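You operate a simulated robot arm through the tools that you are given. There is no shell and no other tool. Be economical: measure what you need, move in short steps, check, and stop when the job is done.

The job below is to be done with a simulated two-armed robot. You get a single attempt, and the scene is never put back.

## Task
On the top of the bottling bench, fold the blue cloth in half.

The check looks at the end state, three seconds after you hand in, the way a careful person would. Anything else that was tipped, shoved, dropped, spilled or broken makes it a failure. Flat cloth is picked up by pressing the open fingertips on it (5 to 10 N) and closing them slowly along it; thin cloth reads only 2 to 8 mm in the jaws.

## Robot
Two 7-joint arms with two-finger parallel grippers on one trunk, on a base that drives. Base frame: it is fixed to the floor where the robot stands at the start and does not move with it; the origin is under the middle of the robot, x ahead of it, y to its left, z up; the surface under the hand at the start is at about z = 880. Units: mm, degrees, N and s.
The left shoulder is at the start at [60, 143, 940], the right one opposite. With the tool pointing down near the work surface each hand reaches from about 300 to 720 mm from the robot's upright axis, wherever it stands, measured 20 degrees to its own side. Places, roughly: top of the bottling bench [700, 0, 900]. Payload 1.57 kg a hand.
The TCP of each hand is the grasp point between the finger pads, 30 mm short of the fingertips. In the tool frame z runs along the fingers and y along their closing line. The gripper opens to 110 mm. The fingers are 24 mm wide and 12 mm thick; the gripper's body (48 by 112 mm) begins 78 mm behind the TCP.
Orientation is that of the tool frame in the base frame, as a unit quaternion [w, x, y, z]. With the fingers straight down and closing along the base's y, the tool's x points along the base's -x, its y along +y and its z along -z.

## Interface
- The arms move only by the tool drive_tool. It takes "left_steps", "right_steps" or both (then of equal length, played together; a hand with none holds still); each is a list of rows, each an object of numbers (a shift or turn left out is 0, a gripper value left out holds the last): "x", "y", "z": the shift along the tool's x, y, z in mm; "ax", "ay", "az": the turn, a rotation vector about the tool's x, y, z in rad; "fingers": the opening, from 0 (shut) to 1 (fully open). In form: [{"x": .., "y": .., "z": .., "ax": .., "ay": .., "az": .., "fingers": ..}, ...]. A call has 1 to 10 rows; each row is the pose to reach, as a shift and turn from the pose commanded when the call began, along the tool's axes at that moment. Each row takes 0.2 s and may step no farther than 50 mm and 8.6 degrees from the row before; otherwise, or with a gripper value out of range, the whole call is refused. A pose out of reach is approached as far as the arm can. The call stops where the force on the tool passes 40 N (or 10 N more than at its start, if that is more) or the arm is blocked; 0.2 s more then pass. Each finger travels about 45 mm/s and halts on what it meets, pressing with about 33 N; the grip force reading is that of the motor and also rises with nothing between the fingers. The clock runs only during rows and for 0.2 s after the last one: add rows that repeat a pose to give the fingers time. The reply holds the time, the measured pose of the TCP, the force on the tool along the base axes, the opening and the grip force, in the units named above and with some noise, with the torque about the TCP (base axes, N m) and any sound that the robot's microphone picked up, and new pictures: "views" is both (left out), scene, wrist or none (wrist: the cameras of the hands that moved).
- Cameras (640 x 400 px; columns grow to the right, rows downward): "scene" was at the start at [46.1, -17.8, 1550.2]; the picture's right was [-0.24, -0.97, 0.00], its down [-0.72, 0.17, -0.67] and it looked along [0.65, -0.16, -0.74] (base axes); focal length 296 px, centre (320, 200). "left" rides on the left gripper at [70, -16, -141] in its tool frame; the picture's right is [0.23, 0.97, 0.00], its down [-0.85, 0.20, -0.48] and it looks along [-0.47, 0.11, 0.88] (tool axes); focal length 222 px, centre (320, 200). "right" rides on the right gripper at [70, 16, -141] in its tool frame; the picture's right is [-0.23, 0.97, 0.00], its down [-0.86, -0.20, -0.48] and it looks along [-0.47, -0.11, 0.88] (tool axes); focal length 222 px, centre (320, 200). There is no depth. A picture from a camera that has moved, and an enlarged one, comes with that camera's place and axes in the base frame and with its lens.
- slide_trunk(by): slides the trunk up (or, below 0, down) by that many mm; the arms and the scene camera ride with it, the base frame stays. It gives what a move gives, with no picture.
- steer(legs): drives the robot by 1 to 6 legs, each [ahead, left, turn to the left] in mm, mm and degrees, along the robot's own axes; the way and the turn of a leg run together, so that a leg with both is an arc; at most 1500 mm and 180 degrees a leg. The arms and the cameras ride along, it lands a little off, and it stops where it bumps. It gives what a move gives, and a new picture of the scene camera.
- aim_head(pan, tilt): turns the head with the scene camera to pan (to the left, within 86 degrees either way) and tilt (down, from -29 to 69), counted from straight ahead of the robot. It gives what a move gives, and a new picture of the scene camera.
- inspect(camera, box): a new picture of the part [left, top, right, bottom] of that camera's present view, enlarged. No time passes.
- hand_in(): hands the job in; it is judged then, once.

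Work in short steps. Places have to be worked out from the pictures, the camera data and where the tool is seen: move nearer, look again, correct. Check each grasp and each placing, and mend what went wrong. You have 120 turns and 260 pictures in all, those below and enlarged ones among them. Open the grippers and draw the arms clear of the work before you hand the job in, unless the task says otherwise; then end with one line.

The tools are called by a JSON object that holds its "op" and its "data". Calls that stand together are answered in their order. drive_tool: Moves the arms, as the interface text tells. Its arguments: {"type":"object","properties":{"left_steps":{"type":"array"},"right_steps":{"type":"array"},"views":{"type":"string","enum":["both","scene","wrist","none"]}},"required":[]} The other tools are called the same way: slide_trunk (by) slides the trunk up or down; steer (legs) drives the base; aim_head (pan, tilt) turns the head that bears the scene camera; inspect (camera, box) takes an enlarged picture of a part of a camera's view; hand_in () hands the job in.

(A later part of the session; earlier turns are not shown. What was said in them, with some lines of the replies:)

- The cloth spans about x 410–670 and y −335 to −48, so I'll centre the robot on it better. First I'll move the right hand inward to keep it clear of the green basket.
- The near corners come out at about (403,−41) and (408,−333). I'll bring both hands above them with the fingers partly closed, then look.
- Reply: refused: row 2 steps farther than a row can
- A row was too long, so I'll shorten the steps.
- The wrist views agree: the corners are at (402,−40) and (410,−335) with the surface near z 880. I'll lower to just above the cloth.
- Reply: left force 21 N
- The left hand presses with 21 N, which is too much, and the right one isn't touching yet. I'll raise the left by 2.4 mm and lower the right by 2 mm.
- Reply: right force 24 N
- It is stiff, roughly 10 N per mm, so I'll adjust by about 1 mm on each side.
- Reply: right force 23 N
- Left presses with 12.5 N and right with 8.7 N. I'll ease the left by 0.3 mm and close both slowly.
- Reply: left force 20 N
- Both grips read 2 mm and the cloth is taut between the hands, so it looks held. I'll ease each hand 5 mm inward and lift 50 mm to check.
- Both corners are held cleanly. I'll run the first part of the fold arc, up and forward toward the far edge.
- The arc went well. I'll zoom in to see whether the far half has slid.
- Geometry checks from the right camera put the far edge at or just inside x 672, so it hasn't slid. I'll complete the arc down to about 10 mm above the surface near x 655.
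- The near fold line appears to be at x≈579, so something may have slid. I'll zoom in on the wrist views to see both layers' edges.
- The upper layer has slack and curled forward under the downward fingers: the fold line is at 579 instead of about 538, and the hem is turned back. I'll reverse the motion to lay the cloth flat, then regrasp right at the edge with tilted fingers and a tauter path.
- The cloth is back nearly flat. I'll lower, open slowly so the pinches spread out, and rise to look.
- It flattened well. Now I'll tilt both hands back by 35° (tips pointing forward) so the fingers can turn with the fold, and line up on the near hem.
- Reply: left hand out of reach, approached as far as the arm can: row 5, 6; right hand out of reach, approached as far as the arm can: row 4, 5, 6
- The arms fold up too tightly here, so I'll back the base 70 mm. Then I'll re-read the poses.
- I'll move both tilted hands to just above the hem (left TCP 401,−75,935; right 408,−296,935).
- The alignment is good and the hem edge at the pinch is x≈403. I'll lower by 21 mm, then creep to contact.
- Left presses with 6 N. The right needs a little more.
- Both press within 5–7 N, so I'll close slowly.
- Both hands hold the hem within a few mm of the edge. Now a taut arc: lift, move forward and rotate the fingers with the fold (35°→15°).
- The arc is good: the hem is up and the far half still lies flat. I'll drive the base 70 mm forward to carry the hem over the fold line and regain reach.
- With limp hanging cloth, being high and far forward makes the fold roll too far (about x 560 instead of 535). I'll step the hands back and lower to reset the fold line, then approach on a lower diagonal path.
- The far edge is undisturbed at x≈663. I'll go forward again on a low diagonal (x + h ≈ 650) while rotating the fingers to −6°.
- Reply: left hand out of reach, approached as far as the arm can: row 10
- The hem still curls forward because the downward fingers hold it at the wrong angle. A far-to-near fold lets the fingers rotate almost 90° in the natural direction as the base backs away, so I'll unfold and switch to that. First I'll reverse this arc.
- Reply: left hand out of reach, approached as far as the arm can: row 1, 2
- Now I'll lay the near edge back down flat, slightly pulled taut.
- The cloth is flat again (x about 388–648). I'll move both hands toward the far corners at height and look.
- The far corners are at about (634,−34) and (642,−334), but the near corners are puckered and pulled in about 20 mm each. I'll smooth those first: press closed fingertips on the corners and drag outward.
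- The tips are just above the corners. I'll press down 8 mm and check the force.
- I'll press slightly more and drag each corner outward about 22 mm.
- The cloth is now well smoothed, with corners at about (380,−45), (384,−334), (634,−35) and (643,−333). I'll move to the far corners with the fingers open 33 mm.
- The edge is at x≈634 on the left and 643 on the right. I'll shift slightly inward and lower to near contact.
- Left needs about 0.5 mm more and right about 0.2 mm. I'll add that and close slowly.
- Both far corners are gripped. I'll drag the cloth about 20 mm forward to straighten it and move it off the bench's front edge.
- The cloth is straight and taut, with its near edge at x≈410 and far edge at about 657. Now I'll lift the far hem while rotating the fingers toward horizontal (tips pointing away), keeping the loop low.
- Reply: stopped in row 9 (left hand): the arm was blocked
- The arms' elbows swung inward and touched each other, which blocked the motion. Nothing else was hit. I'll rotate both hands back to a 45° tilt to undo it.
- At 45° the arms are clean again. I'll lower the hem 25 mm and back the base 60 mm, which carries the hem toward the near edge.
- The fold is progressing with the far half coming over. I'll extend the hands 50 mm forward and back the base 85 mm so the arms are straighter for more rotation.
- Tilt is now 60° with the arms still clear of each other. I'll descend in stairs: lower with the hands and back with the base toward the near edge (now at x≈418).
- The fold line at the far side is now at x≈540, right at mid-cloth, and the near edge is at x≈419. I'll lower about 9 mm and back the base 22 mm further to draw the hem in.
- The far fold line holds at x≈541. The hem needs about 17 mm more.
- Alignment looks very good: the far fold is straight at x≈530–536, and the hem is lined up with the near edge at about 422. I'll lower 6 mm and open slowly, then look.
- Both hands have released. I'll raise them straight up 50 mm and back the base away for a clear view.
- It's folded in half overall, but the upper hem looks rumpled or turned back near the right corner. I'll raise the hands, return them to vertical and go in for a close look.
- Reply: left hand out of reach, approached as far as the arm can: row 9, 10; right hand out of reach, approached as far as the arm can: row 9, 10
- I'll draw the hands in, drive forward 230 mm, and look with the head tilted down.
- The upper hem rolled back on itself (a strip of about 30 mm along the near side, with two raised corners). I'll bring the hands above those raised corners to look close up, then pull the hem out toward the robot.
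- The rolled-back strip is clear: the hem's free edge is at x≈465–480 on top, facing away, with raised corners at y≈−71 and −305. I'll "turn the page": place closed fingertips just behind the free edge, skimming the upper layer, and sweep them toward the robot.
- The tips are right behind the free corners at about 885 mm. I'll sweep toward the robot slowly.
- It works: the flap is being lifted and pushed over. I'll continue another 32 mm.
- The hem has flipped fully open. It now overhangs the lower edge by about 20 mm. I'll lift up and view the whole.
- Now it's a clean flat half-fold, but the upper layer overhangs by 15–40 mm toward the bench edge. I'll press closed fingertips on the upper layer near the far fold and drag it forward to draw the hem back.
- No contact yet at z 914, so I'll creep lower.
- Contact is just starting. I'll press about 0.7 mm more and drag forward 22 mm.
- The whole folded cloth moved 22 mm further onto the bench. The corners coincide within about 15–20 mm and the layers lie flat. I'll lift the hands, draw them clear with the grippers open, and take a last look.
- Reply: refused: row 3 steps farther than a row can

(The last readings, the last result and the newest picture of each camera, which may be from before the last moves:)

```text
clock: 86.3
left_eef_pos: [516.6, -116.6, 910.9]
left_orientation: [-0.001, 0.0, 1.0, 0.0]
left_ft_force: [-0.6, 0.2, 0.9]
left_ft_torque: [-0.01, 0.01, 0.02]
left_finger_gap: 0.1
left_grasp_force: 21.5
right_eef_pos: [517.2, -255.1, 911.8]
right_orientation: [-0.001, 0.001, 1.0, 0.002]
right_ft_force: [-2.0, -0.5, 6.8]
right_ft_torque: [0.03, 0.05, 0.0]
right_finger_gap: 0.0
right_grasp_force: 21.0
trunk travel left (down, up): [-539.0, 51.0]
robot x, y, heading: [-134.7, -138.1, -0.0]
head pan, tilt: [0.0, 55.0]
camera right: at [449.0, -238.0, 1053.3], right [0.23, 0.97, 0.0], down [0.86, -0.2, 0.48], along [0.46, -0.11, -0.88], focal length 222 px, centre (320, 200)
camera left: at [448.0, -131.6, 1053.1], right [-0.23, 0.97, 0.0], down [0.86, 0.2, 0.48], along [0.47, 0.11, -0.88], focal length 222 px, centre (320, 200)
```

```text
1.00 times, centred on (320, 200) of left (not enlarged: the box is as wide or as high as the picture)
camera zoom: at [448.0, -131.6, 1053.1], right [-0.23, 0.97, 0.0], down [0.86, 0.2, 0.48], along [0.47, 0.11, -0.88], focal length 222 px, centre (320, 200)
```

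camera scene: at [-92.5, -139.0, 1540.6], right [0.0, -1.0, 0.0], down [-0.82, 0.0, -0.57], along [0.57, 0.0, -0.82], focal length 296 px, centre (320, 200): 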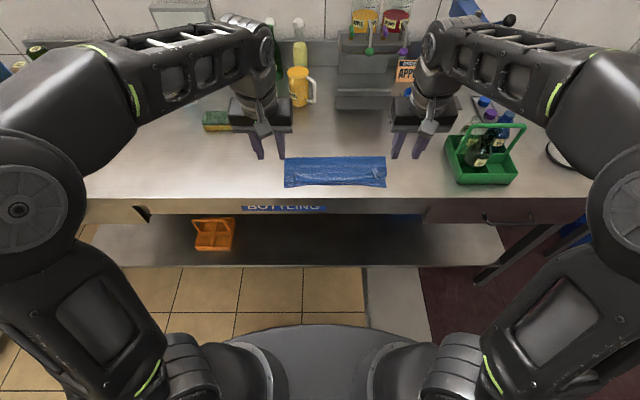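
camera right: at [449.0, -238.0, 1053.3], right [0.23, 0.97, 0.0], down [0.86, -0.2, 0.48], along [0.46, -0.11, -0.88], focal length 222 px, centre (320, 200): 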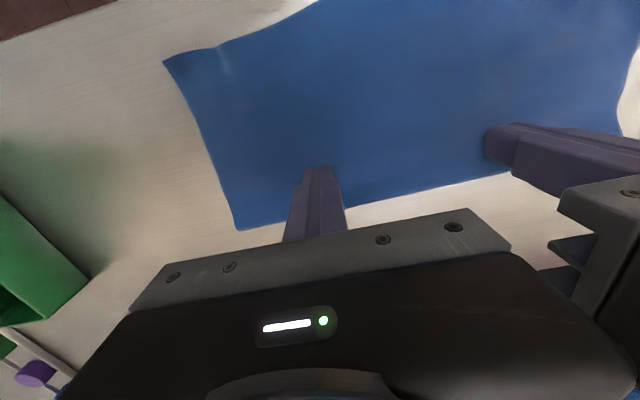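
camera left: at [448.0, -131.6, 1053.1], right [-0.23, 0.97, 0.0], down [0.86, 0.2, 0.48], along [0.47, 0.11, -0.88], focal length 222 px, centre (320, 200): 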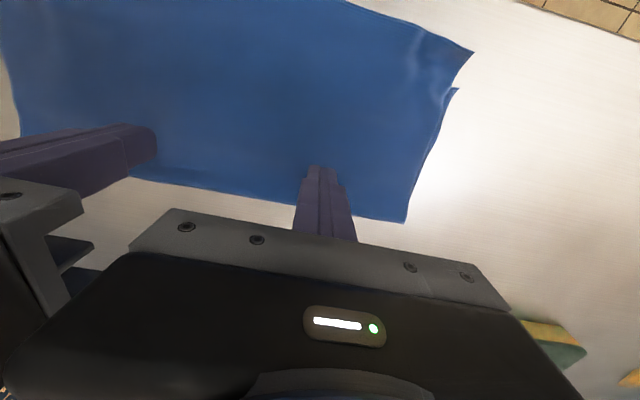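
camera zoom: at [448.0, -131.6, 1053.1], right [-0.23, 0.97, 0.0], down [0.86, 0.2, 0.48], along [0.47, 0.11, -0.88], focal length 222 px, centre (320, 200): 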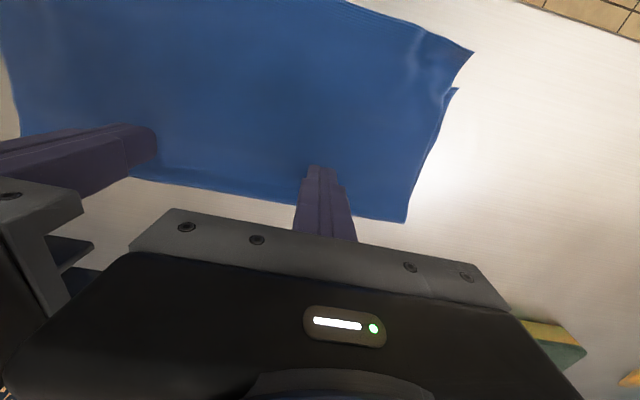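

The corners mismatch by about 20 mm, and the middle by more. The hem now lies the right way up, so I can pinch it at the overhanging corners, lift to let the fold line roll out about 12 mm, and lay it back. I'll move to the hem corners.

{"op": "drive_tool", "data": {"left_steps": [{"z": -25}, {"z": -50}, {"x": 35, "y": 15, "z": -50, "fingers": 0.3}, {"x": 70, "y": 30, "z": -50}, {"x": 105, "y": 44, "z": -50}, {"x": 105, "y": 44, "z": -25}], "right_steps": [{"z": -25}, {"z": -50}, {"x": 34, "y": -15, "z": -50, "fingers": 0.3}, {"x": 68, "y": -30, "z": -50}, {"x": 100, "y": -45, "z": -50}, {"x": 100, "y": -45, "z": -25}], "views": "wrist"}}

```text
clock: 87.7
left_eef_pos: [415.3, -72.3, 935.9]
left_orientation: [0.0, 0.0, 1.0, 0.0]
left_ft_force: [0.0, 0.0, 0.1]
left_ft_torque: [-0.02, 0.02, 0.0]
left_finger_gap: 33.1
left_grasp_force: 0.0
right_eef_pos: [418.5, -300.7, 934.6]
right_orientation: [-0.003, 0.0, 1.0, 0.001]
right_ft_force: [0.9, -0.6, 0.3]
right_ft_torque: [-0.03, 0.0, -0.02]
right_finger_gap: 32.9
right_grasp_force: 0.1
trunk travel left (down, up): [-539.0, 51.0]
robot x, y, heading: [-135.9, -134.0, -0.2]
head pan, tilt: [0.0, 55.0]
camera right: at [350.7, -282.8, 1077.0], right [0.23, 0.97, 0.0], down [0.86, -0.2, 0.47], along [0.46, -0.11, -0.88], focal length 222 px, centre (320, 200)
camera left: at [345.4, -88.1, 1077.2], right [-0.23, 0.97, 0.0], down [0.86, 0.2, 0.48], along [0.46, 0.11, -0.88], focal length 222 px, centre (320, 200)
```

right: 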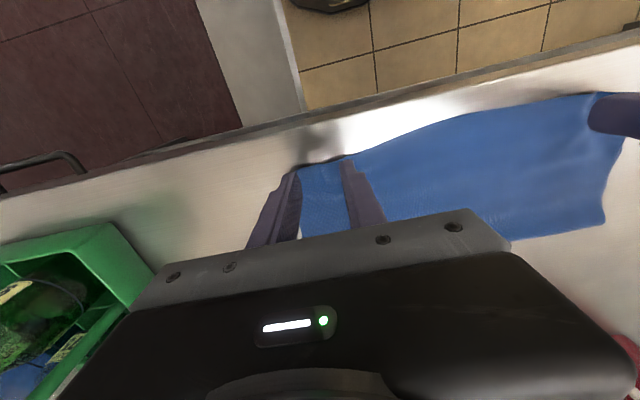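
left: 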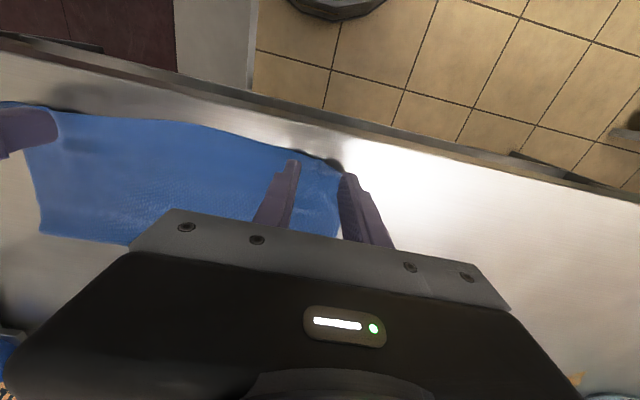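

I'll shift inward slightly (left y −78, right y −290, x +4) so both fingers are on the hem, and lower to contact.

{"op": "drive_tool", "data": {"left_steps": [{"y": -6, "z": 10}, {"y": -6, "z": 20}, {"y": -6, "z": 23}], "right_steps": [{"x": -4, "y": 10, "z": 10}, {"x": -4, "y": 10, "z": 20}, {"x": -4, "y": 10, "z": 22}], "views": "none"}}

{"op": "drive_tool", "data": {"left_steps": [{"z": 0.7}, {"z": 1.4}], "right_steps": [{"z": 0.7}, {"z": 1.4}], "views": "none"}}

```text
clock: 88.5
left_eef_pos: [412.9, -77.3, 912.7]
left_orientation: [0.0, 0.0, 1.0, 0.001]
left_ft_force: [1.2, -0.2, 0.2]
left_ft_torque: [0.0, -0.01, 0.01]
left_finger_gap: 33.3
left_grasp_force: 0.1
right_eef_pos: [422.7, -290.1, 912.7]
right_orientation: [-0.002, 0.001, 1.0, 0.0]
right_ft_force: [-0.8, 0.4, -0.1]
right_ft_torque: [0.01, -0.01, -0.01]
right_finger_gap: 32.9
right_grasp_force: 0.0
trunk travel left (down, up): [-539.0, 51.0]
robot x, y, heading: [-135.5, -138.2, 0.2]
head pan, tilt: [0.0, 55.0]
```

```text
clock: 89.1
left_eef_pos: [412.4, -76.9, 912.4]
left_orientation: [-0.001, 0.0, 1.0, -0.001]
left_ft_force: [-0.4, -0.3, 0.3]
left_ft_torque: [-0.03, 0.02, 0.02]
left_finger_gap: 32.9
left_grasp_force: 0.1
right_eef_pos: [421.1, -289.8, 913.3]
right_orientation: [-0.002, 0.0, 1.0, 0.0]
right_ft_force: [-0.3, 0.3, -0.6]
right_ft_torque: [-0.04, -0.02, 0.0]
right_finger_gap: 32.9
right_grasp_force: 0.1
trunk travel left (down, up): [-539.0, 51.0]
robot x, y, heading: [-129.2, -141.4, 0.0]
head pan, tilt: [0.0, 55.0]
```

{"op": "drive_tool", "data": {"left_steps": [{"z": 0.7}, {"z": 0.9}], "right_steps": [{"z": 0.7}, {"z": 0.9}], "views": "none"}}

```text
clock: 89.7
left_eef_pos: [412.5, -77.2, 911.2]
left_orientation: [-0.001, 0.0, 1.0, 0.0]
left_ft_force: [0.3, 0.2, 6.4]
left_ft_torque: [0.09, -0.01, 0.0]
left_finger_gap: 33.1
left_grasp_force: 0.1
right_eef_pos: [420.0, -290.1, 912.3]
right_orientation: [-0.002, 0.001, 1.0, 0.0]
right_ft_force: [-0.2, 0.5, -0.3]
right_ft_torque: [0.03, -0.01, -0.03]
right_finger_gap: 32.9
right_grasp_force: 0.1
trunk travel left (down, up): [-539.0, 51.0]
robot x, y, heading: [-136.1, -143.0, 0.0]
head pan, tilt: [0.0, 55.0]
```

Left is at 6 N. The right needs a bit more.

{"op": "drive_tool", "data": {"right_steps": [{"z": 0.6}, {"z": 0.9}], "views": "none"}}

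```text
clock: 90.3
left_eef_pos: [413.1, -77.5, 910.4]
left_orientation: [0.0, 0.0, 1.0, 0.0]
left_ft_force: [2.7, 0.9, 10.1]
left_ft_torque: [0.11, -0.09, 0.0]
left_finger_gap: 33.0
left_grasp_force: 0.1
right_eef_pos: [420.8, -289.4, 911.1]
right_orientation: [-0.001, 0.001, 1.0, 0.0]
right_ft_force: [0.5, 0.3, 1.7]
right_ft_torque: [-0.01, -0.04, 0.01]
right_finger_gap: 32.9
right_grasp_force: 0.1
trunk travel left (down, up): [-539.0, 51.0]
robot x, y, heading: [-132.4, -140.2, -0.3]
head pan, tilt: [0.0, 55.0]
```

I'll press the right 0.5 mm more and close both slowly.

{"op": "drive_tool", "data": {"left_steps": [{"z": -0.1}, {"z": -0.1, "fingers": 0.26}, {"z": -0.1, "fingers": 0.22}, {"z": -0.1, "fingers": 0.18}, {"z": -0.1, "fingers": 0.15}, {"z": -0.1, "fingers": 0.12}, {"z": -0.1, "fingers": 0.09}, {"z": -0.1, "fingers": 0.06}, {"z": -0.1, "fingers": 0.03}, {"z": -0.1, "fingers": 0.0}], "right_steps": [{"z": 0.6}, {"z": 0.6, "fingers": 0.26}, {"z": 0.6, "fingers": 0.22}, {"z": 0.6, "fingers": 0.18}, {"z": 0.6, "fingers": 0.15}, {"z": 0.6, "fingers": 0.12}, {"z": 0.6, "fingers": 0.09}, {"z": 0.6, "fingers": 0.06}, {"z": 0.6, "fingers": 0.03}, {"z": 0.6, "fingers": 0.0}], "views": "wrist"}}

```text
clock: 92.5
left_eef_pos: [411.6, -78.9, 912.5]
left_orientation: [0.001, 0.001, 1.0, -0.001]
left_ft_force: [0.1, -9.0, 14.0]
left_ft_torque: [-0.3, -0.03, -0.06]
left_finger_gap: 3.9
left_grasp_force: 24.8
right_eef_pos: [420.6, -287.7, 911.1]
right_orientation: [-0.001, 0.0, 1.0, 0.001]
right_ft_force: [-0.3, 8.5, 6.7]
right_ft_torque: [0.3, -0.05, 0.03]
right_finger_gap: 2.1
right_grasp_force: 23.4
trunk travel left (down, up): [-539.0, 51.0]
robot x, y, heading: [-133.4, -140.1, 0.0]
head pan, tilt: [0.0, 55.0]
camera right: at [352.2, -271.7, 1053.1], right [0.23, 0.97, 0.0], down [0.86, -0.2, 0.48], along [0.46, -0.11, -0.88], focal length 222 px, centre (320, 200)
camera left: at [342.5, -94.0, 1053.4], right [-0.23, 0.97, 0.0], down [0.85, 0.2, 0.48], along [0.47, 0.11, -0.88], focal length 222 px, centre (320, 200)
```

right: 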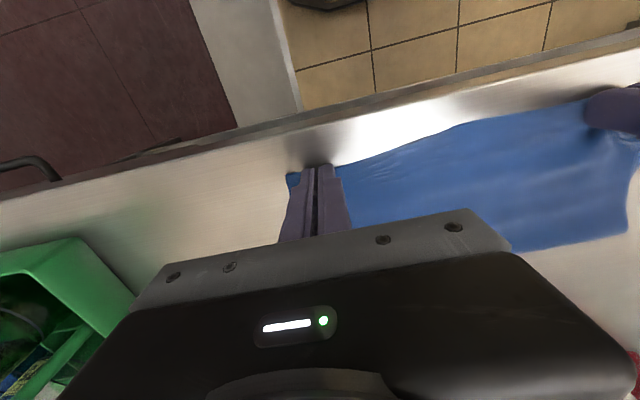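
left: 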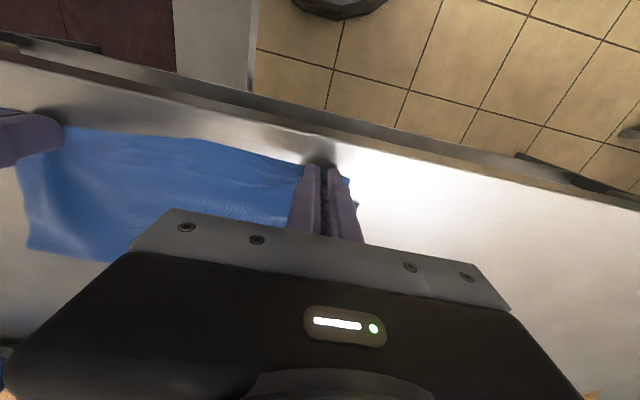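

The left gap reads 3.9 mm, so it may have caught both layers. I'll lift 35 mm gently and inspect.

{"op": "drive_tool", "data": {"left_steps": [{"y": -2, "z": -8}, {"y": -4, "z": -20}, {"x": -5, "y": -4, "z": -35}], "right_steps": [{"y": 2, "z": -8}, {"y": 4, "z": -20}, {"x": -5, "y": 4, "z": -35}], "views": "wrist"}}

{"op": "inspect", "data": {"camera": "scene", "box": [260, 110, 400, 210]}}

{"op": "inspect", "data": {"camera": "left", "box": [240, 80, 400, 220]}}

```text
clock: 93.3
left_eef_pos: [417.1, -81.3, 945.2]
left_orientation: [-0.001, 0.0, 1.0, 0.0]
left_ft_force: [0.2, -4.9, 0.5]
left_ft_torque: [-0.14, 0.01, -0.05]
left_finger_gap: 1.9
left_grasp_force: 24.1
right_eef_pos: [427.4, -285.4, 945.0]
right_orientation: [-0.002, -0.001, 1.0, 0.0]
right_ft_force: [-0.7, 4.2, -0.5]
right_ft_torque: [0.12, -0.01, 0.01]
right_finger_gap: 1.6
right_grasp_force: 23.4
trunk travel left (down, up): [-539.0, 51.0]
robot x, y, heading: [-133.3, -135.5, 0.2]
head pan, tilt: [0.0, 55.0]
camera right: at [358.8, -268.6, 1087.5], right [0.23, 0.97, 0.0], down [0.86, -0.2, 0.47], along [0.46, -0.11, -0.88], focal length 222 px, centre (320, 200)
camera left: at [348.8, -96.9, 1086.7], right [-0.23, 0.97, 0.0], down [0.86, 0.2, 0.48], along [0.46, 0.11, -0.88], focal length 222 px, centre (320, 200)
```

right: 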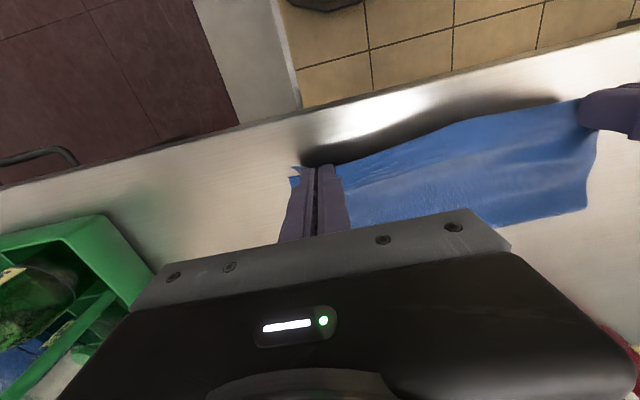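
left: 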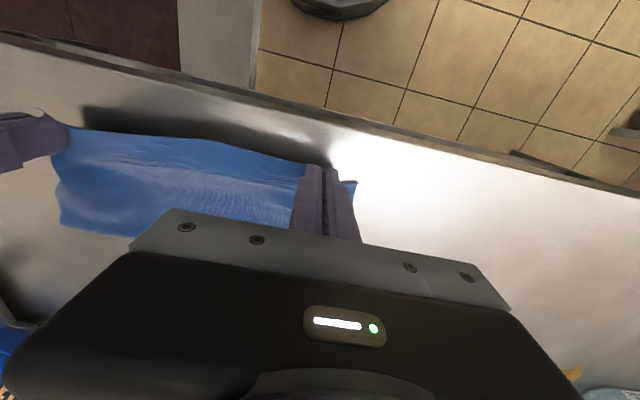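

```text
4.00 times, centred on (330, 160) of scene
camera zoom: at [-92.6, -138.9, 1540.5], right [0.0, -1.0, 0.0], down [-0.82, 0.0, -0.57], along [0.57, 0.0, -0.82], focal length 1183 px, centre (280, 360)
```

zoom: 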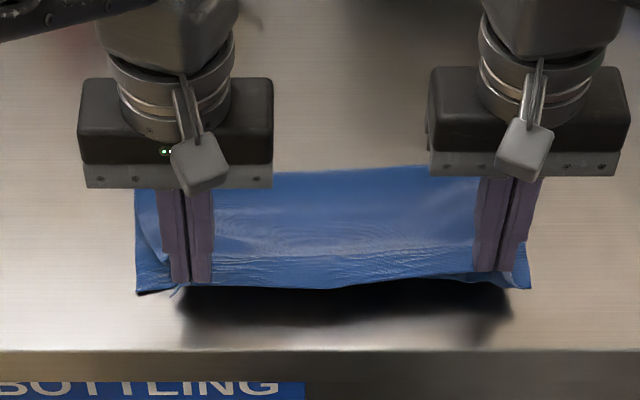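

```text
2.86 times, centred on (320, 150) of left
camera zoom: at [348.8, -96.9, 1086.7], right [-0.23, 0.97, 0.0], down [0.86, 0.2, 0.48], along [0.46, 0.11, -0.88], focal length 635 px, centre (320, 343)
```

zoom: 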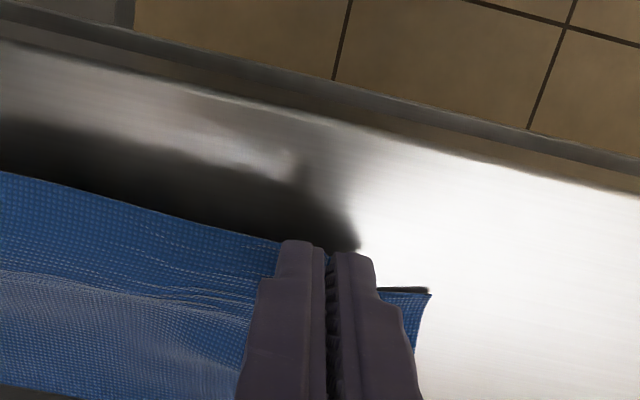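

Only the upper layer is held and the lower one stays flat. I'll lift a bit, go forward so the fold rolls out, and return on a 45° descent to land the hem about 24 mm further in.

{"op": "drive_tool", "data": {"left_steps": [{"x": -15, "z": -8}, {"x": -30, "z": -14}, {"x": -45, "z": -16}, {"x": -60, "z": -16}, {"x": -66, "z": -14}, {"x": -56, "z": -4}, {"x": -46, "z": 6}, {"x": -36, "z": 16}, {"x": -27, "z": 24}, {"x": -21, "z": 29}], "right_steps": [{"x": -15, "z": -8}, {"x": -30, "z": -14}, {"x": -45, "z": -16}, {"x": -60, "z": -16}, {"x": -66, "z": -14}, {"x": -56, "z": -4}, {"x": -46, "z": 6}, {"x": -36, "z": 16}, {"x": -27, "z": 24}, {"x": -20, "z": 29}], "views": "wrist"}}

{"op": "inspect", "data": {"camera": "scene", "box": [260, 110, 400, 210]}}

```text
clock: 95.5
left_eef_pos: [438.8, -81.3, 916.0]
left_orientation: [-0.001, -0.001, 1.0, 0.0]
left_ft_force: [0.2, -3.0, 0.0]
left_ft_torque: [-0.11, -0.01, 0.0]
left_finger_gap: 1.8
left_grasp_force: 23.4
right_eef_pos: [446.5, -284.7, 915.9]
right_orientation: [-0.002, 0.001, 1.0, 0.0]
right_ft_force: [-0.1, 2.7, -0.8]
right_ft_torque: [0.08, 0.02, 0.03]
right_finger_gap: 1.6
right_grasp_force: 23.6
trunk travel left (down, up): [-539.0, 51.0]
robot x, y, heading: [-133.8, -139.5, -0.2]
head pan, tilt: [0.0, 55.0]
camera right: at [378.3, -268.0, 1058.1], right [0.23, 0.97, 0.0], down [0.86, -0.2, 0.48], along [0.46, -0.11, -0.88], focal length 222 px, centre (320, 200)
camera left: at [369.4, -97.0, 1057.5], right [-0.23, 0.97, 0.0], down [0.85, 0.2, 0.48], along [0.47, 0.11, -0.88], focal length 222 px, centre (320, 200)
```

right: 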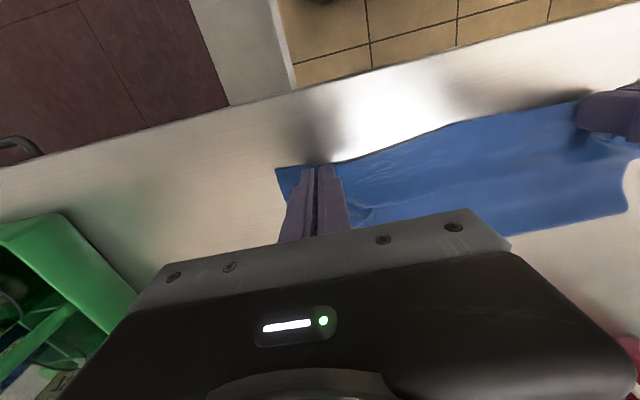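
left: 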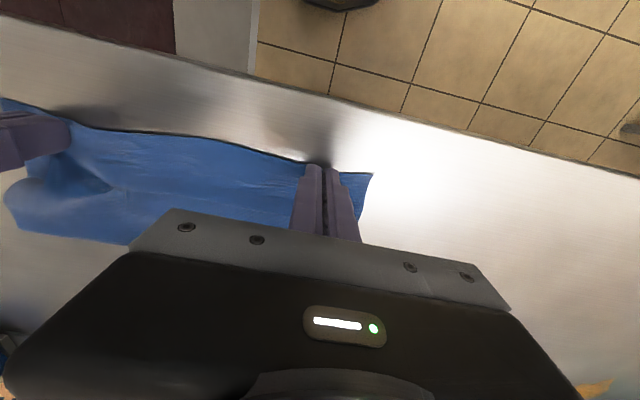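

```text
4.00 times, centred on (330, 160) of scene
camera zoom: at [-92.7, -139.0, 1540.6], right [0.0, -1.0, 0.0], down [-0.82, 0.0, -0.57], along [0.57, 0.0, -0.82], focal length 1183 px, centre (280, 360)
```

zoom: 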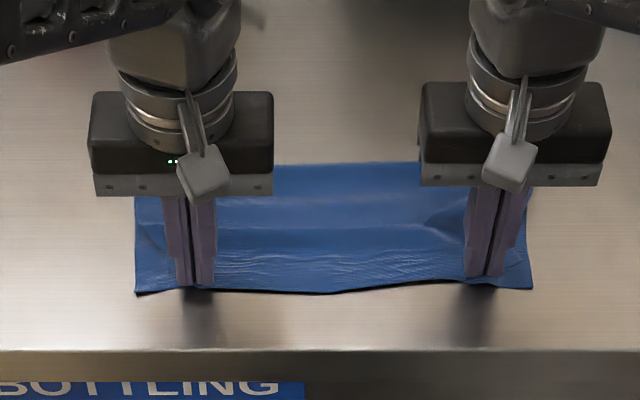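

The hem is now lined up with the lower edge. I'll lower to light contact, open slowly to spread the gathers, and rise.

{"op": "drive_tool", "data": {"left_steps": [{"z": 3}, {"z": 3, "fingers": 0.05}, {"z": 3, "fingers": 0.12}, {"z": 3, "fingers": 0.2}, {"z": 3, "fingers": 0.28}, {"z": 3, "fingers": 0.35}, {"z": 3, "fingers": 0.35}, {"z": -20}, {"z": -60}, {"z": -100}], "right_steps": [{"z": 3}, {"z": 3, "fingers": 0.05}, {"z": 3, "fingers": 0.12}, {"z": 3, "fingers": 0.2}, {"z": 3, "fingers": 0.28}, {"z": 3, "fingers": 0.35}, {"z": 3, "fingers": 0.35}, {"z": -20}, {"z": -60}, {"z": -100}], "views": "wrist"}}

{"op": "inspect", "data": {"camera": "scene", "box": [260, 110, 400, 210]}}

```text
clock: 97.7
left_eef_pos: [438.2, -82.5, 1017.3]
left_orientation: [0.0, 0.0, 1.0, 0.0]
left_ft_force: [-0.4, 1.1, 0.2]
left_ft_torque: [0.02, 0.01, 0.01]
left_finger_gap: 38.5
left_grasp_force: 0.1
right_eef_pos: [445.8, -284.6, 1016.2]
right_orientation: [-0.002, 0.001, 1.0, 0.0]
right_ft_force: [-0.1, -0.1, -0.1]
right_ft_torque: [0.02, 0.02, -0.01]
right_finger_gap: 38.4
right_grasp_force: 0.1
trunk travel left (down, up): [-539.0, 51.0]
robot x, y, heading: [-134.7, -141.1, -0.0]
head pan, tilt: [0.0, 55.0]
camera right: at [377.9, -268.6, 1157.8], right [0.23, 0.97, 0.0], down [0.86, -0.2, 0.47], along [0.46, -0.11, -0.88], focal length 222 px, centre (320, 200)
camera left: at [369.1, -97.7, 1158.9], right [-0.23, 0.97, 0.0], down [0.86, 0.2, 0.48], along [0.47, 0.11, -0.88], focal length 222 px, centre (320, 200)
```

right: 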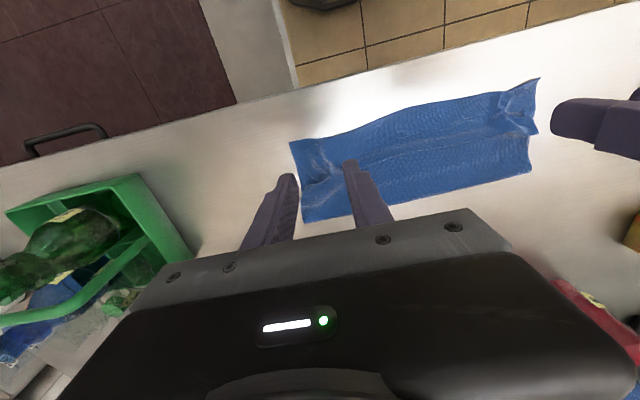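
left: 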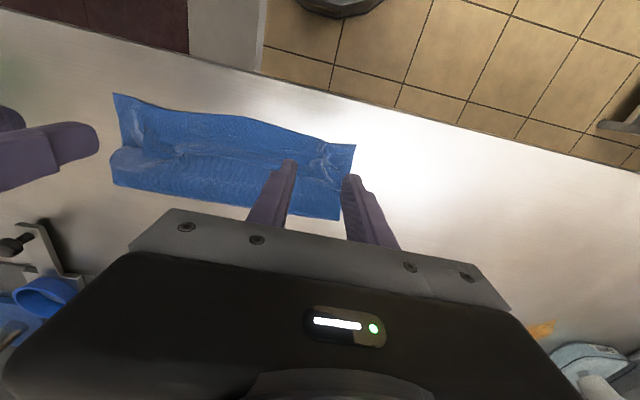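

```text
4.00 times, centred on (330, 160) of scene
camera zoom: at [-93.3, -139.0, 1540.5], right [0.0, -1.0, 0.0], down [-0.82, 0.0, -0.57], along [0.57, 0.0, -0.82], focal length 1183 px, centre (280, 360)
```

zoom: 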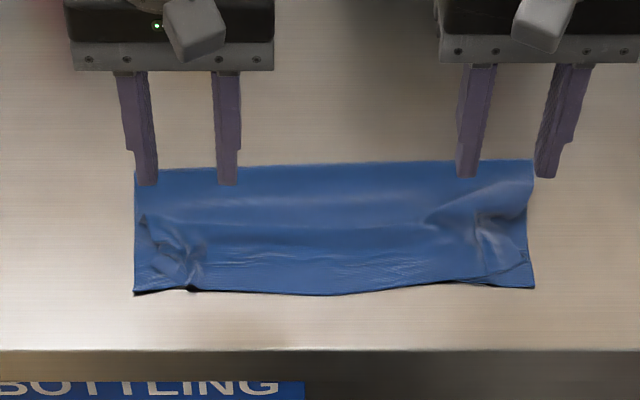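

The hem edge aligns now, but there are gathers at both hem corners and a ruck in the upper layer. I'll look closer before smoothing them outward.

{"op": "inspect", "data": {"camera": "left", "box": [250, 110, 390, 230]}}

{"op": "inspect", "data": {"camera": "right", "box": [260, 110, 400, 230]}}

{"op": "inspect", "data": {"camera": "left", "box": [90, 80, 230, 200]}}

```text
3.33 times, centred on (320, 170) of left
camera zoom: at [369.1, -97.7, 1158.9], right [-0.23, 0.97, 0.0], down [0.86, 0.2, 0.48], along [0.47, 0.11, -0.88], focal length 740 px, centre (320, 300)
```

zoom: 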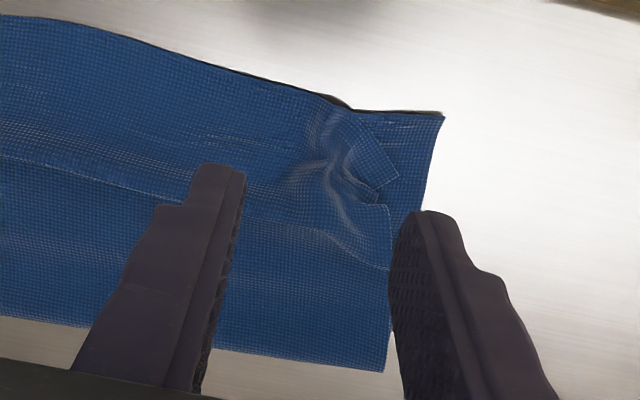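

```text
3.33 times, centred on (330, 170) of right
camera zoom: at [377.9, -268.6, 1157.8], right [0.23, 0.97, 0.0], down [0.86, -0.2, 0.47], along [0.46, -0.11, -0.88], focal length 740 px, centre (287, 300)
```

zoom: 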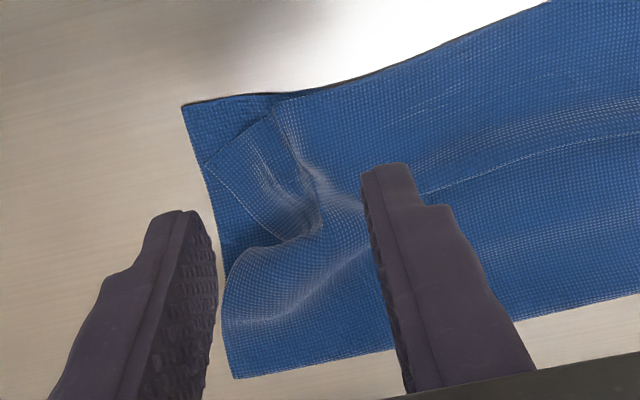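

```text
3.33 times, centred on (160, 140) of left
camera zoom: at [369.1, -97.7, 1158.9], right [-0.23, 0.97, 0.0], down [0.86, 0.2, 0.48], along [0.47, 0.11, -0.88], focal length 740 px, centre (853, 400)
```

zoom: 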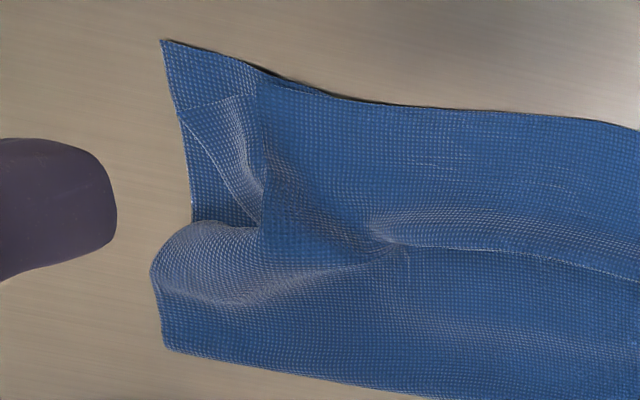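

The hem corners sit about 22 mm back and are pulled inward. I'll press closed fingertips on each corner patch and drag it diagonally toward the robot and outward.

{"op": "drive_tool", "data": {"left_steps": [{"x": -8, "y": 22, "z": 10, "fingers": 0.0}, {"x": -8, "y": 22, "z": 50}, {"x": -8, "y": 22, "z": 90}, {"x": -8, "y": 22, "z": 100}, {"x": -8, "y": 22, "z": 104}, {"x": -8, "y": 22, "z": 105}], "right_steps": [{"x": -13, "y": -19, "z": 10, "fingers": 0.0}, {"x": -13, "y": -19, "z": 50}, {"x": -13, "y": -19, "z": 90}, {"x": -13, "y": -19, "z": 99}, {"x": -13, "y": -19, "z": 103}, {"x": -13, "y": -19, "z": 104}], "views": "wrist"}}

```text
clock: 99.1
left_eef_pos: [445.6, -59.3, 912.1]
left_orientation: [0.0, 0.0, 1.0, 0.0]
left_ft_force: [-1.0, 0.8, 4.5]
left_ft_torque: [-0.02, -0.03, -0.01]
left_finger_gap: 0.2
left_grasp_force: 21.5
right_eef_pos: [458.2, -305.3, 912.1]
right_orientation: [-0.001, 0.002, 1.0, 0.0]
right_ft_force: [0.5, -0.3, 0.6]
right_ft_torque: [0.0, -0.03, 0.01]
right_finger_gap: 0.0
right_grasp_force: 21.3
trunk travel left (down, up): [-539.0, 51.0]
robot x, y, heading: [-135.6, -136.0, -0.0]
head pan, tilt: [0.0, 55.0]
camera right: at [390.9, -287.8, 1054.0], right [0.23, 0.97, 0.0], down [0.86, -0.2, 0.48], along [0.46, -0.11, -0.88], focal length 222 px, centre (320, 200)
camera left: at [376.9, -74.9, 1053.2], right [-0.23, 0.97, 0.0], down [0.85, 0.2, 0.48], along [0.47, 0.11, -0.88], focal length 222 px, centre (320, 200)
```

right: 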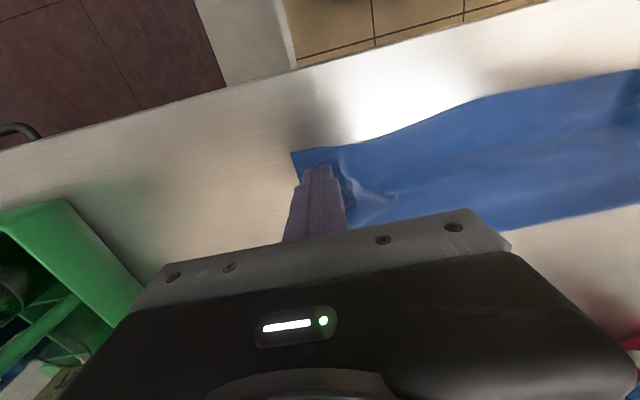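
left: 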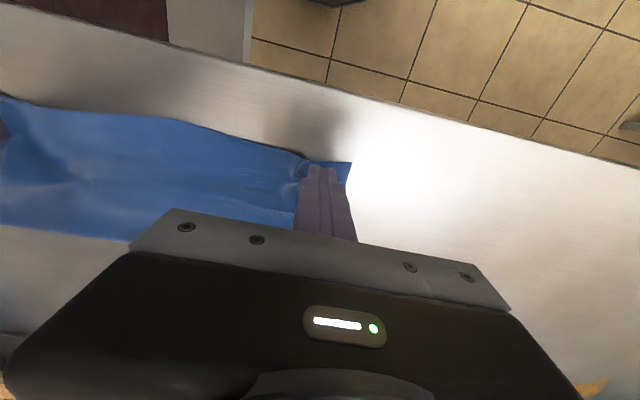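

Contact is light (left 4.5 N). I'll press slightly and drag both diagonally, then lift and look.

{"op": "drive_tool", "data": {"left_steps": [{"z": 0.4}, {"x": 4, "y": 4, "z": 0.4}, {"x": 8, "y": 8, "z": 0.4}, {"x": 12, "y": 12, "z": 0.4}, {"x": 17, "y": 16, "z": 0.4}, {"x": 20, "y": 18, "z": 0.4}, {"x": 20, "y": 18, "z": -20}, {"x": 20, "y": 30, "z": -60}, {"x": 20, "y": 50, "z": -100}], "right_steps": [{"z": 0.9}, {"x": 4, "y": -4, "z": 0.9}, {"x": 8, "y": -8, "z": 0.9}, {"x": 12, "y": -12, "z": 0.9}, {"x": 17, "y": -16, "z": 0.9}, {"x": 20, "y": -18, "z": 0.9}, {"x": 20, "y": -18, "z": -20}, {"x": 20, "y": -30, "z": -60}, {"x": 20, "y": -50, "z": -100}], "views": "wrist"}}

{"op": "inspect", "data": {"camera": "scene", "box": [260, 110, 400, 210]}}

```text
clock: 101.1
left_eef_pos: [426.6, -8.9, 1011.5]
left_orientation: [-0.001, 0.0, 1.0, 0.0]
left_ft_force: [0.1, -0.1, -0.3]
left_ft_torque: [-0.03, -0.01, -0.02]
left_finger_gap: 0.0
left_grasp_force: 21.5
right_eef_pos: [439.4, -354.4, 1012.6]
right_orientation: [-0.001, 0.001, 1.0, 0.0]
right_ft_force: [-0.9, 0.1, 0.8]
right_ft_torque: [-0.03, 0.02, -0.03]
right_finger_gap: 0.1
right_grasp_force: 20.8
trunk travel left (down, up): [-539.0, 51.0]
robot x, y, heading: [-134.3, -136.3, -0.1]
head pan, tilt: [0.0, 55.0]
camera right: at [371.3, -337.7, 1154.2], right [0.23, 0.97, 0.0], down [0.86, -0.2, 0.48], along [0.46, -0.11, -0.88], focal length 222 px, centre (320, 200)
camera left: at [357.0, -24.9, 1153.6], right [-0.23, 0.97, 0.0], down [0.86, 0.2, 0.48], along [0.47, 0.11, -0.88], focal length 222 px, centre (320, 200)
```

right: 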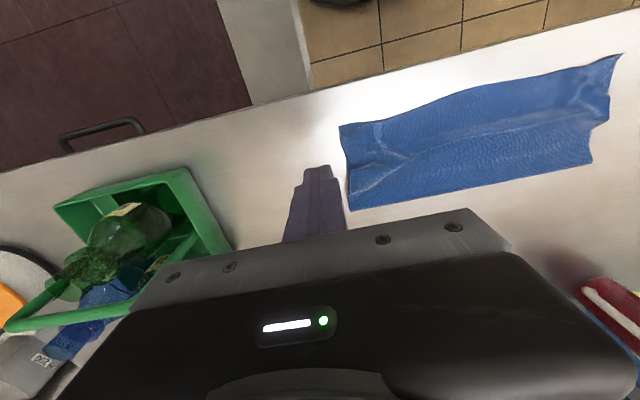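
left: 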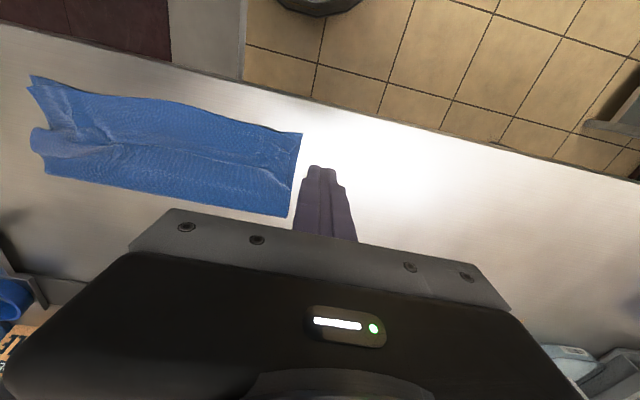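

```text
4.00 times, centred on (330, 160) of scene
camera zoom: at [-93.5, -138.9, 1540.5], right [0.0, -1.0, 0.0], down [-0.82, 0.0, -0.57], along [0.57, 0.0, -0.82], focal length 1183 px, centre (280, 360)
```

zoom: 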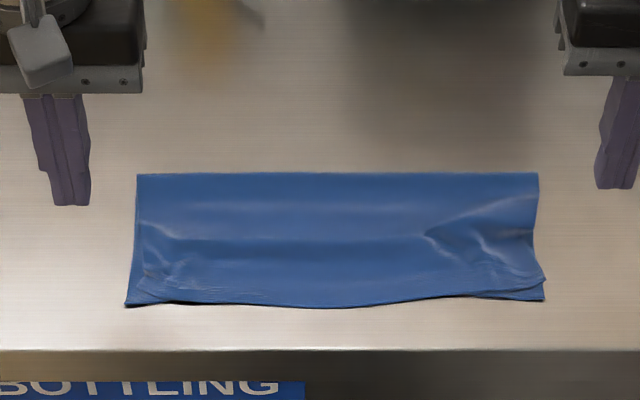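

The fold is clean: the far fold line is straight, the hem lies on the lower edge with corners within about 10 mm, and only light wrinkles remain. I'll open the grippers, draw back, and take a final look.

{"op": "drive_tool", "data": {"left_steps": [{"z": -30, "fingers": 0.5}, {"z": -60, "fingers": 1.0}, {"z": -60, "fingers": 1.0}, {"z": -60, "fingers": 1.0}, {"z": -60, "fingers": 1.0}], "right_steps": [{"z": -30, "fingers": 0.5}, {"z": -60, "fingers": 1.0}, {"z": -60, "fingers": 1.0}, {"z": -60, "fingers": 1.0}, {"z": -60, "fingers": 1.0}], "views": "none"}}

{"op": "steer", "data": {"legs": [[-200, 0, 0]]}}

{"op": "aim_head", "data": {"pan": 0, "tilt": 40}}

{"op": "inspect", "data": {"camera": "scene", "box": [240, 140, 440, 265]}}

```text
clock: 102.3
left_eef_pos: [427.5, -10.2, 1071.8]
left_orientation: [-0.002, 0.0, 1.0, 0.001]
left_ft_force: [-0.1, -0.2, 0.2]
left_ft_torque: [0.03, 0.0, 0.01]
left_finger_gap: 102.2
left_grasp_force: 0.1
right_eef_pos: [440.8, -354.2, 1070.7]
right_orientation: [-0.002, 0.0, 1.0, 0.0]
right_ft_force: [-0.3, 0.3, 0.5]
right_ft_torque: [0.02, 0.01, 0.01]
right_finger_gap: 102.0
right_grasp_force: 0.2
trunk travel left (down, up): [-539.0, 51.0]
robot x, y, heading: [-132.0, -141.0, -0.0]
head pan, tilt: [0.0, 55.0]
```

```text
clock: 103.9
left_eef_pos: [226.0, -8.9, 1071.8]
left_orientation: [0.0, 0.0, 1.0, 0.0]
left_ft_force: [-0.4, -1.0, 0.2]
left_ft_torque: [0.0, -0.06, 0.02]
left_finger_gap: 110.0
left_grasp_force: 0.1
right_eef_pos: [240.3, -353.4, 1072.9]
right_orientation: [-0.001, -0.001, 1.0, 0.0]
right_ft_force: [-0.3, 0.2, 0.1]
right_ft_torque: [0.0, -0.04, -0.02]
right_finger_gap: 110.0
right_grasp_force: 0.1
trunk travel left (down, up): [-539.0, 51.0]
robot x, y, heading: [-332.0, -138.6, -0.1]
head pan, tilt: [0.0, 55.0]
camera scene: at [-294.0, -138.6, 1540.6], right [0.0, -1.0, 0.0], down [-0.82, 0.0, -0.57], along [0.57, 0.0, -0.82], focal length 296 px, centre (320, 200)
```

scene: 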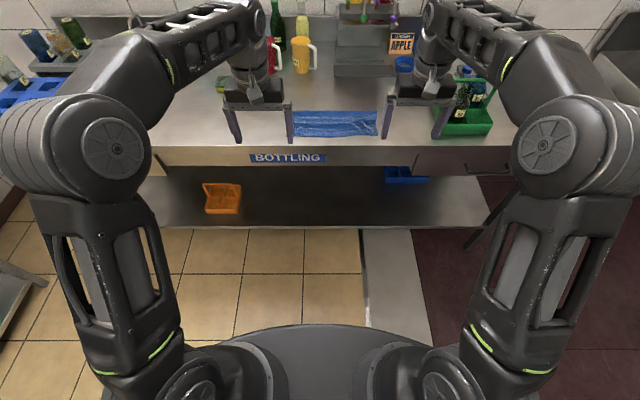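

```text
clock: 104.7
left_eef_pos: [227.8, -9.7, 1071.5]
left_orientation: [-0.001, 0.001, 1.0, 0.0]
left_ft_force: [0.5, 0.0, -0.1]
left_ft_torque: [0.0, 0.0, 0.02]
left_finger_gap: 109.7
left_grasp_force: 0.1
right_eef_pos: [241.8, -353.5, 1071.5]
right_orientation: [-0.001, 0.001, 1.0, 0.001]
right_ft_force: [0.5, 0.7, -1.1]
right_ft_torque: [0.0, -0.03, -0.03]
right_finger_gap: 109.8
right_grasp_force: 0.2
trunk travel left (down, up): [-539.0, 51.0]
robot x, y, heading: [-332.8, -141.1, 0.0]
head pan, tilt: [0.0, 40.0]
camera scene: at [-279.7, -138.7, 1561.2], right [0.0, -1.0, 0.0], down [-0.64, 0.0, -0.77], along [0.77, 0.0, -0.64], focal length 296 px, centre (320, 200)
```

scene: 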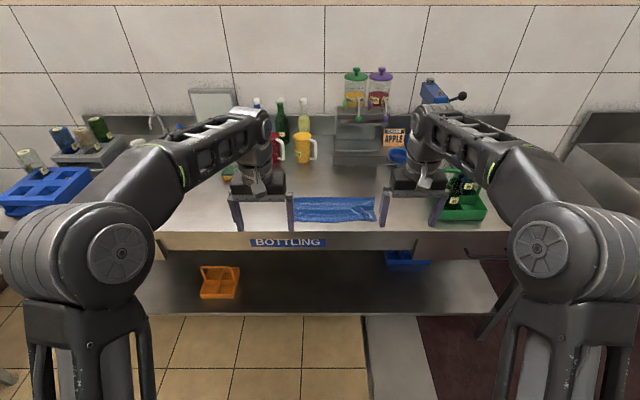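

```text
3.20 times, centred on (340, 202) of scene
camera zoom: at [-279.7, -138.7, 1561.2], right [0.0, -1.0, 0.0], down [-0.64, 0.0, -0.77], along [0.77, 0.0, -0.64], focal length 946 px, centre (256, 192)
```

zoom: 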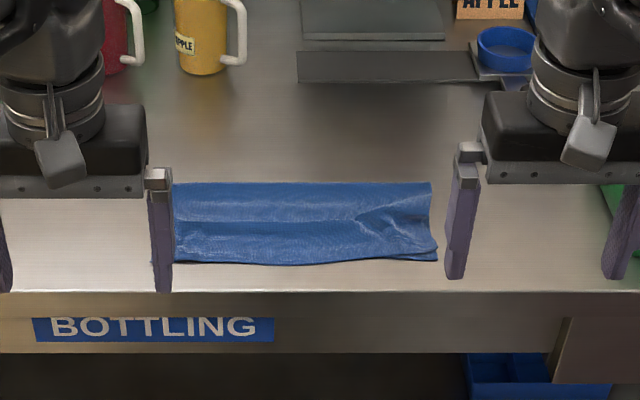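

The cloth is folded in half on the bench, nothing else has moved, the grippers are open and the arms are clear. I'm handing in.

{"op": "hand_in", "data": {}}

```text
The job is handed in.
```

The blue cloth is folded in half on the bench top, with its edges within about 10 mm at the corners and a few light wrinkles. Nothing else on the bench was moved, and I've handed the job in.
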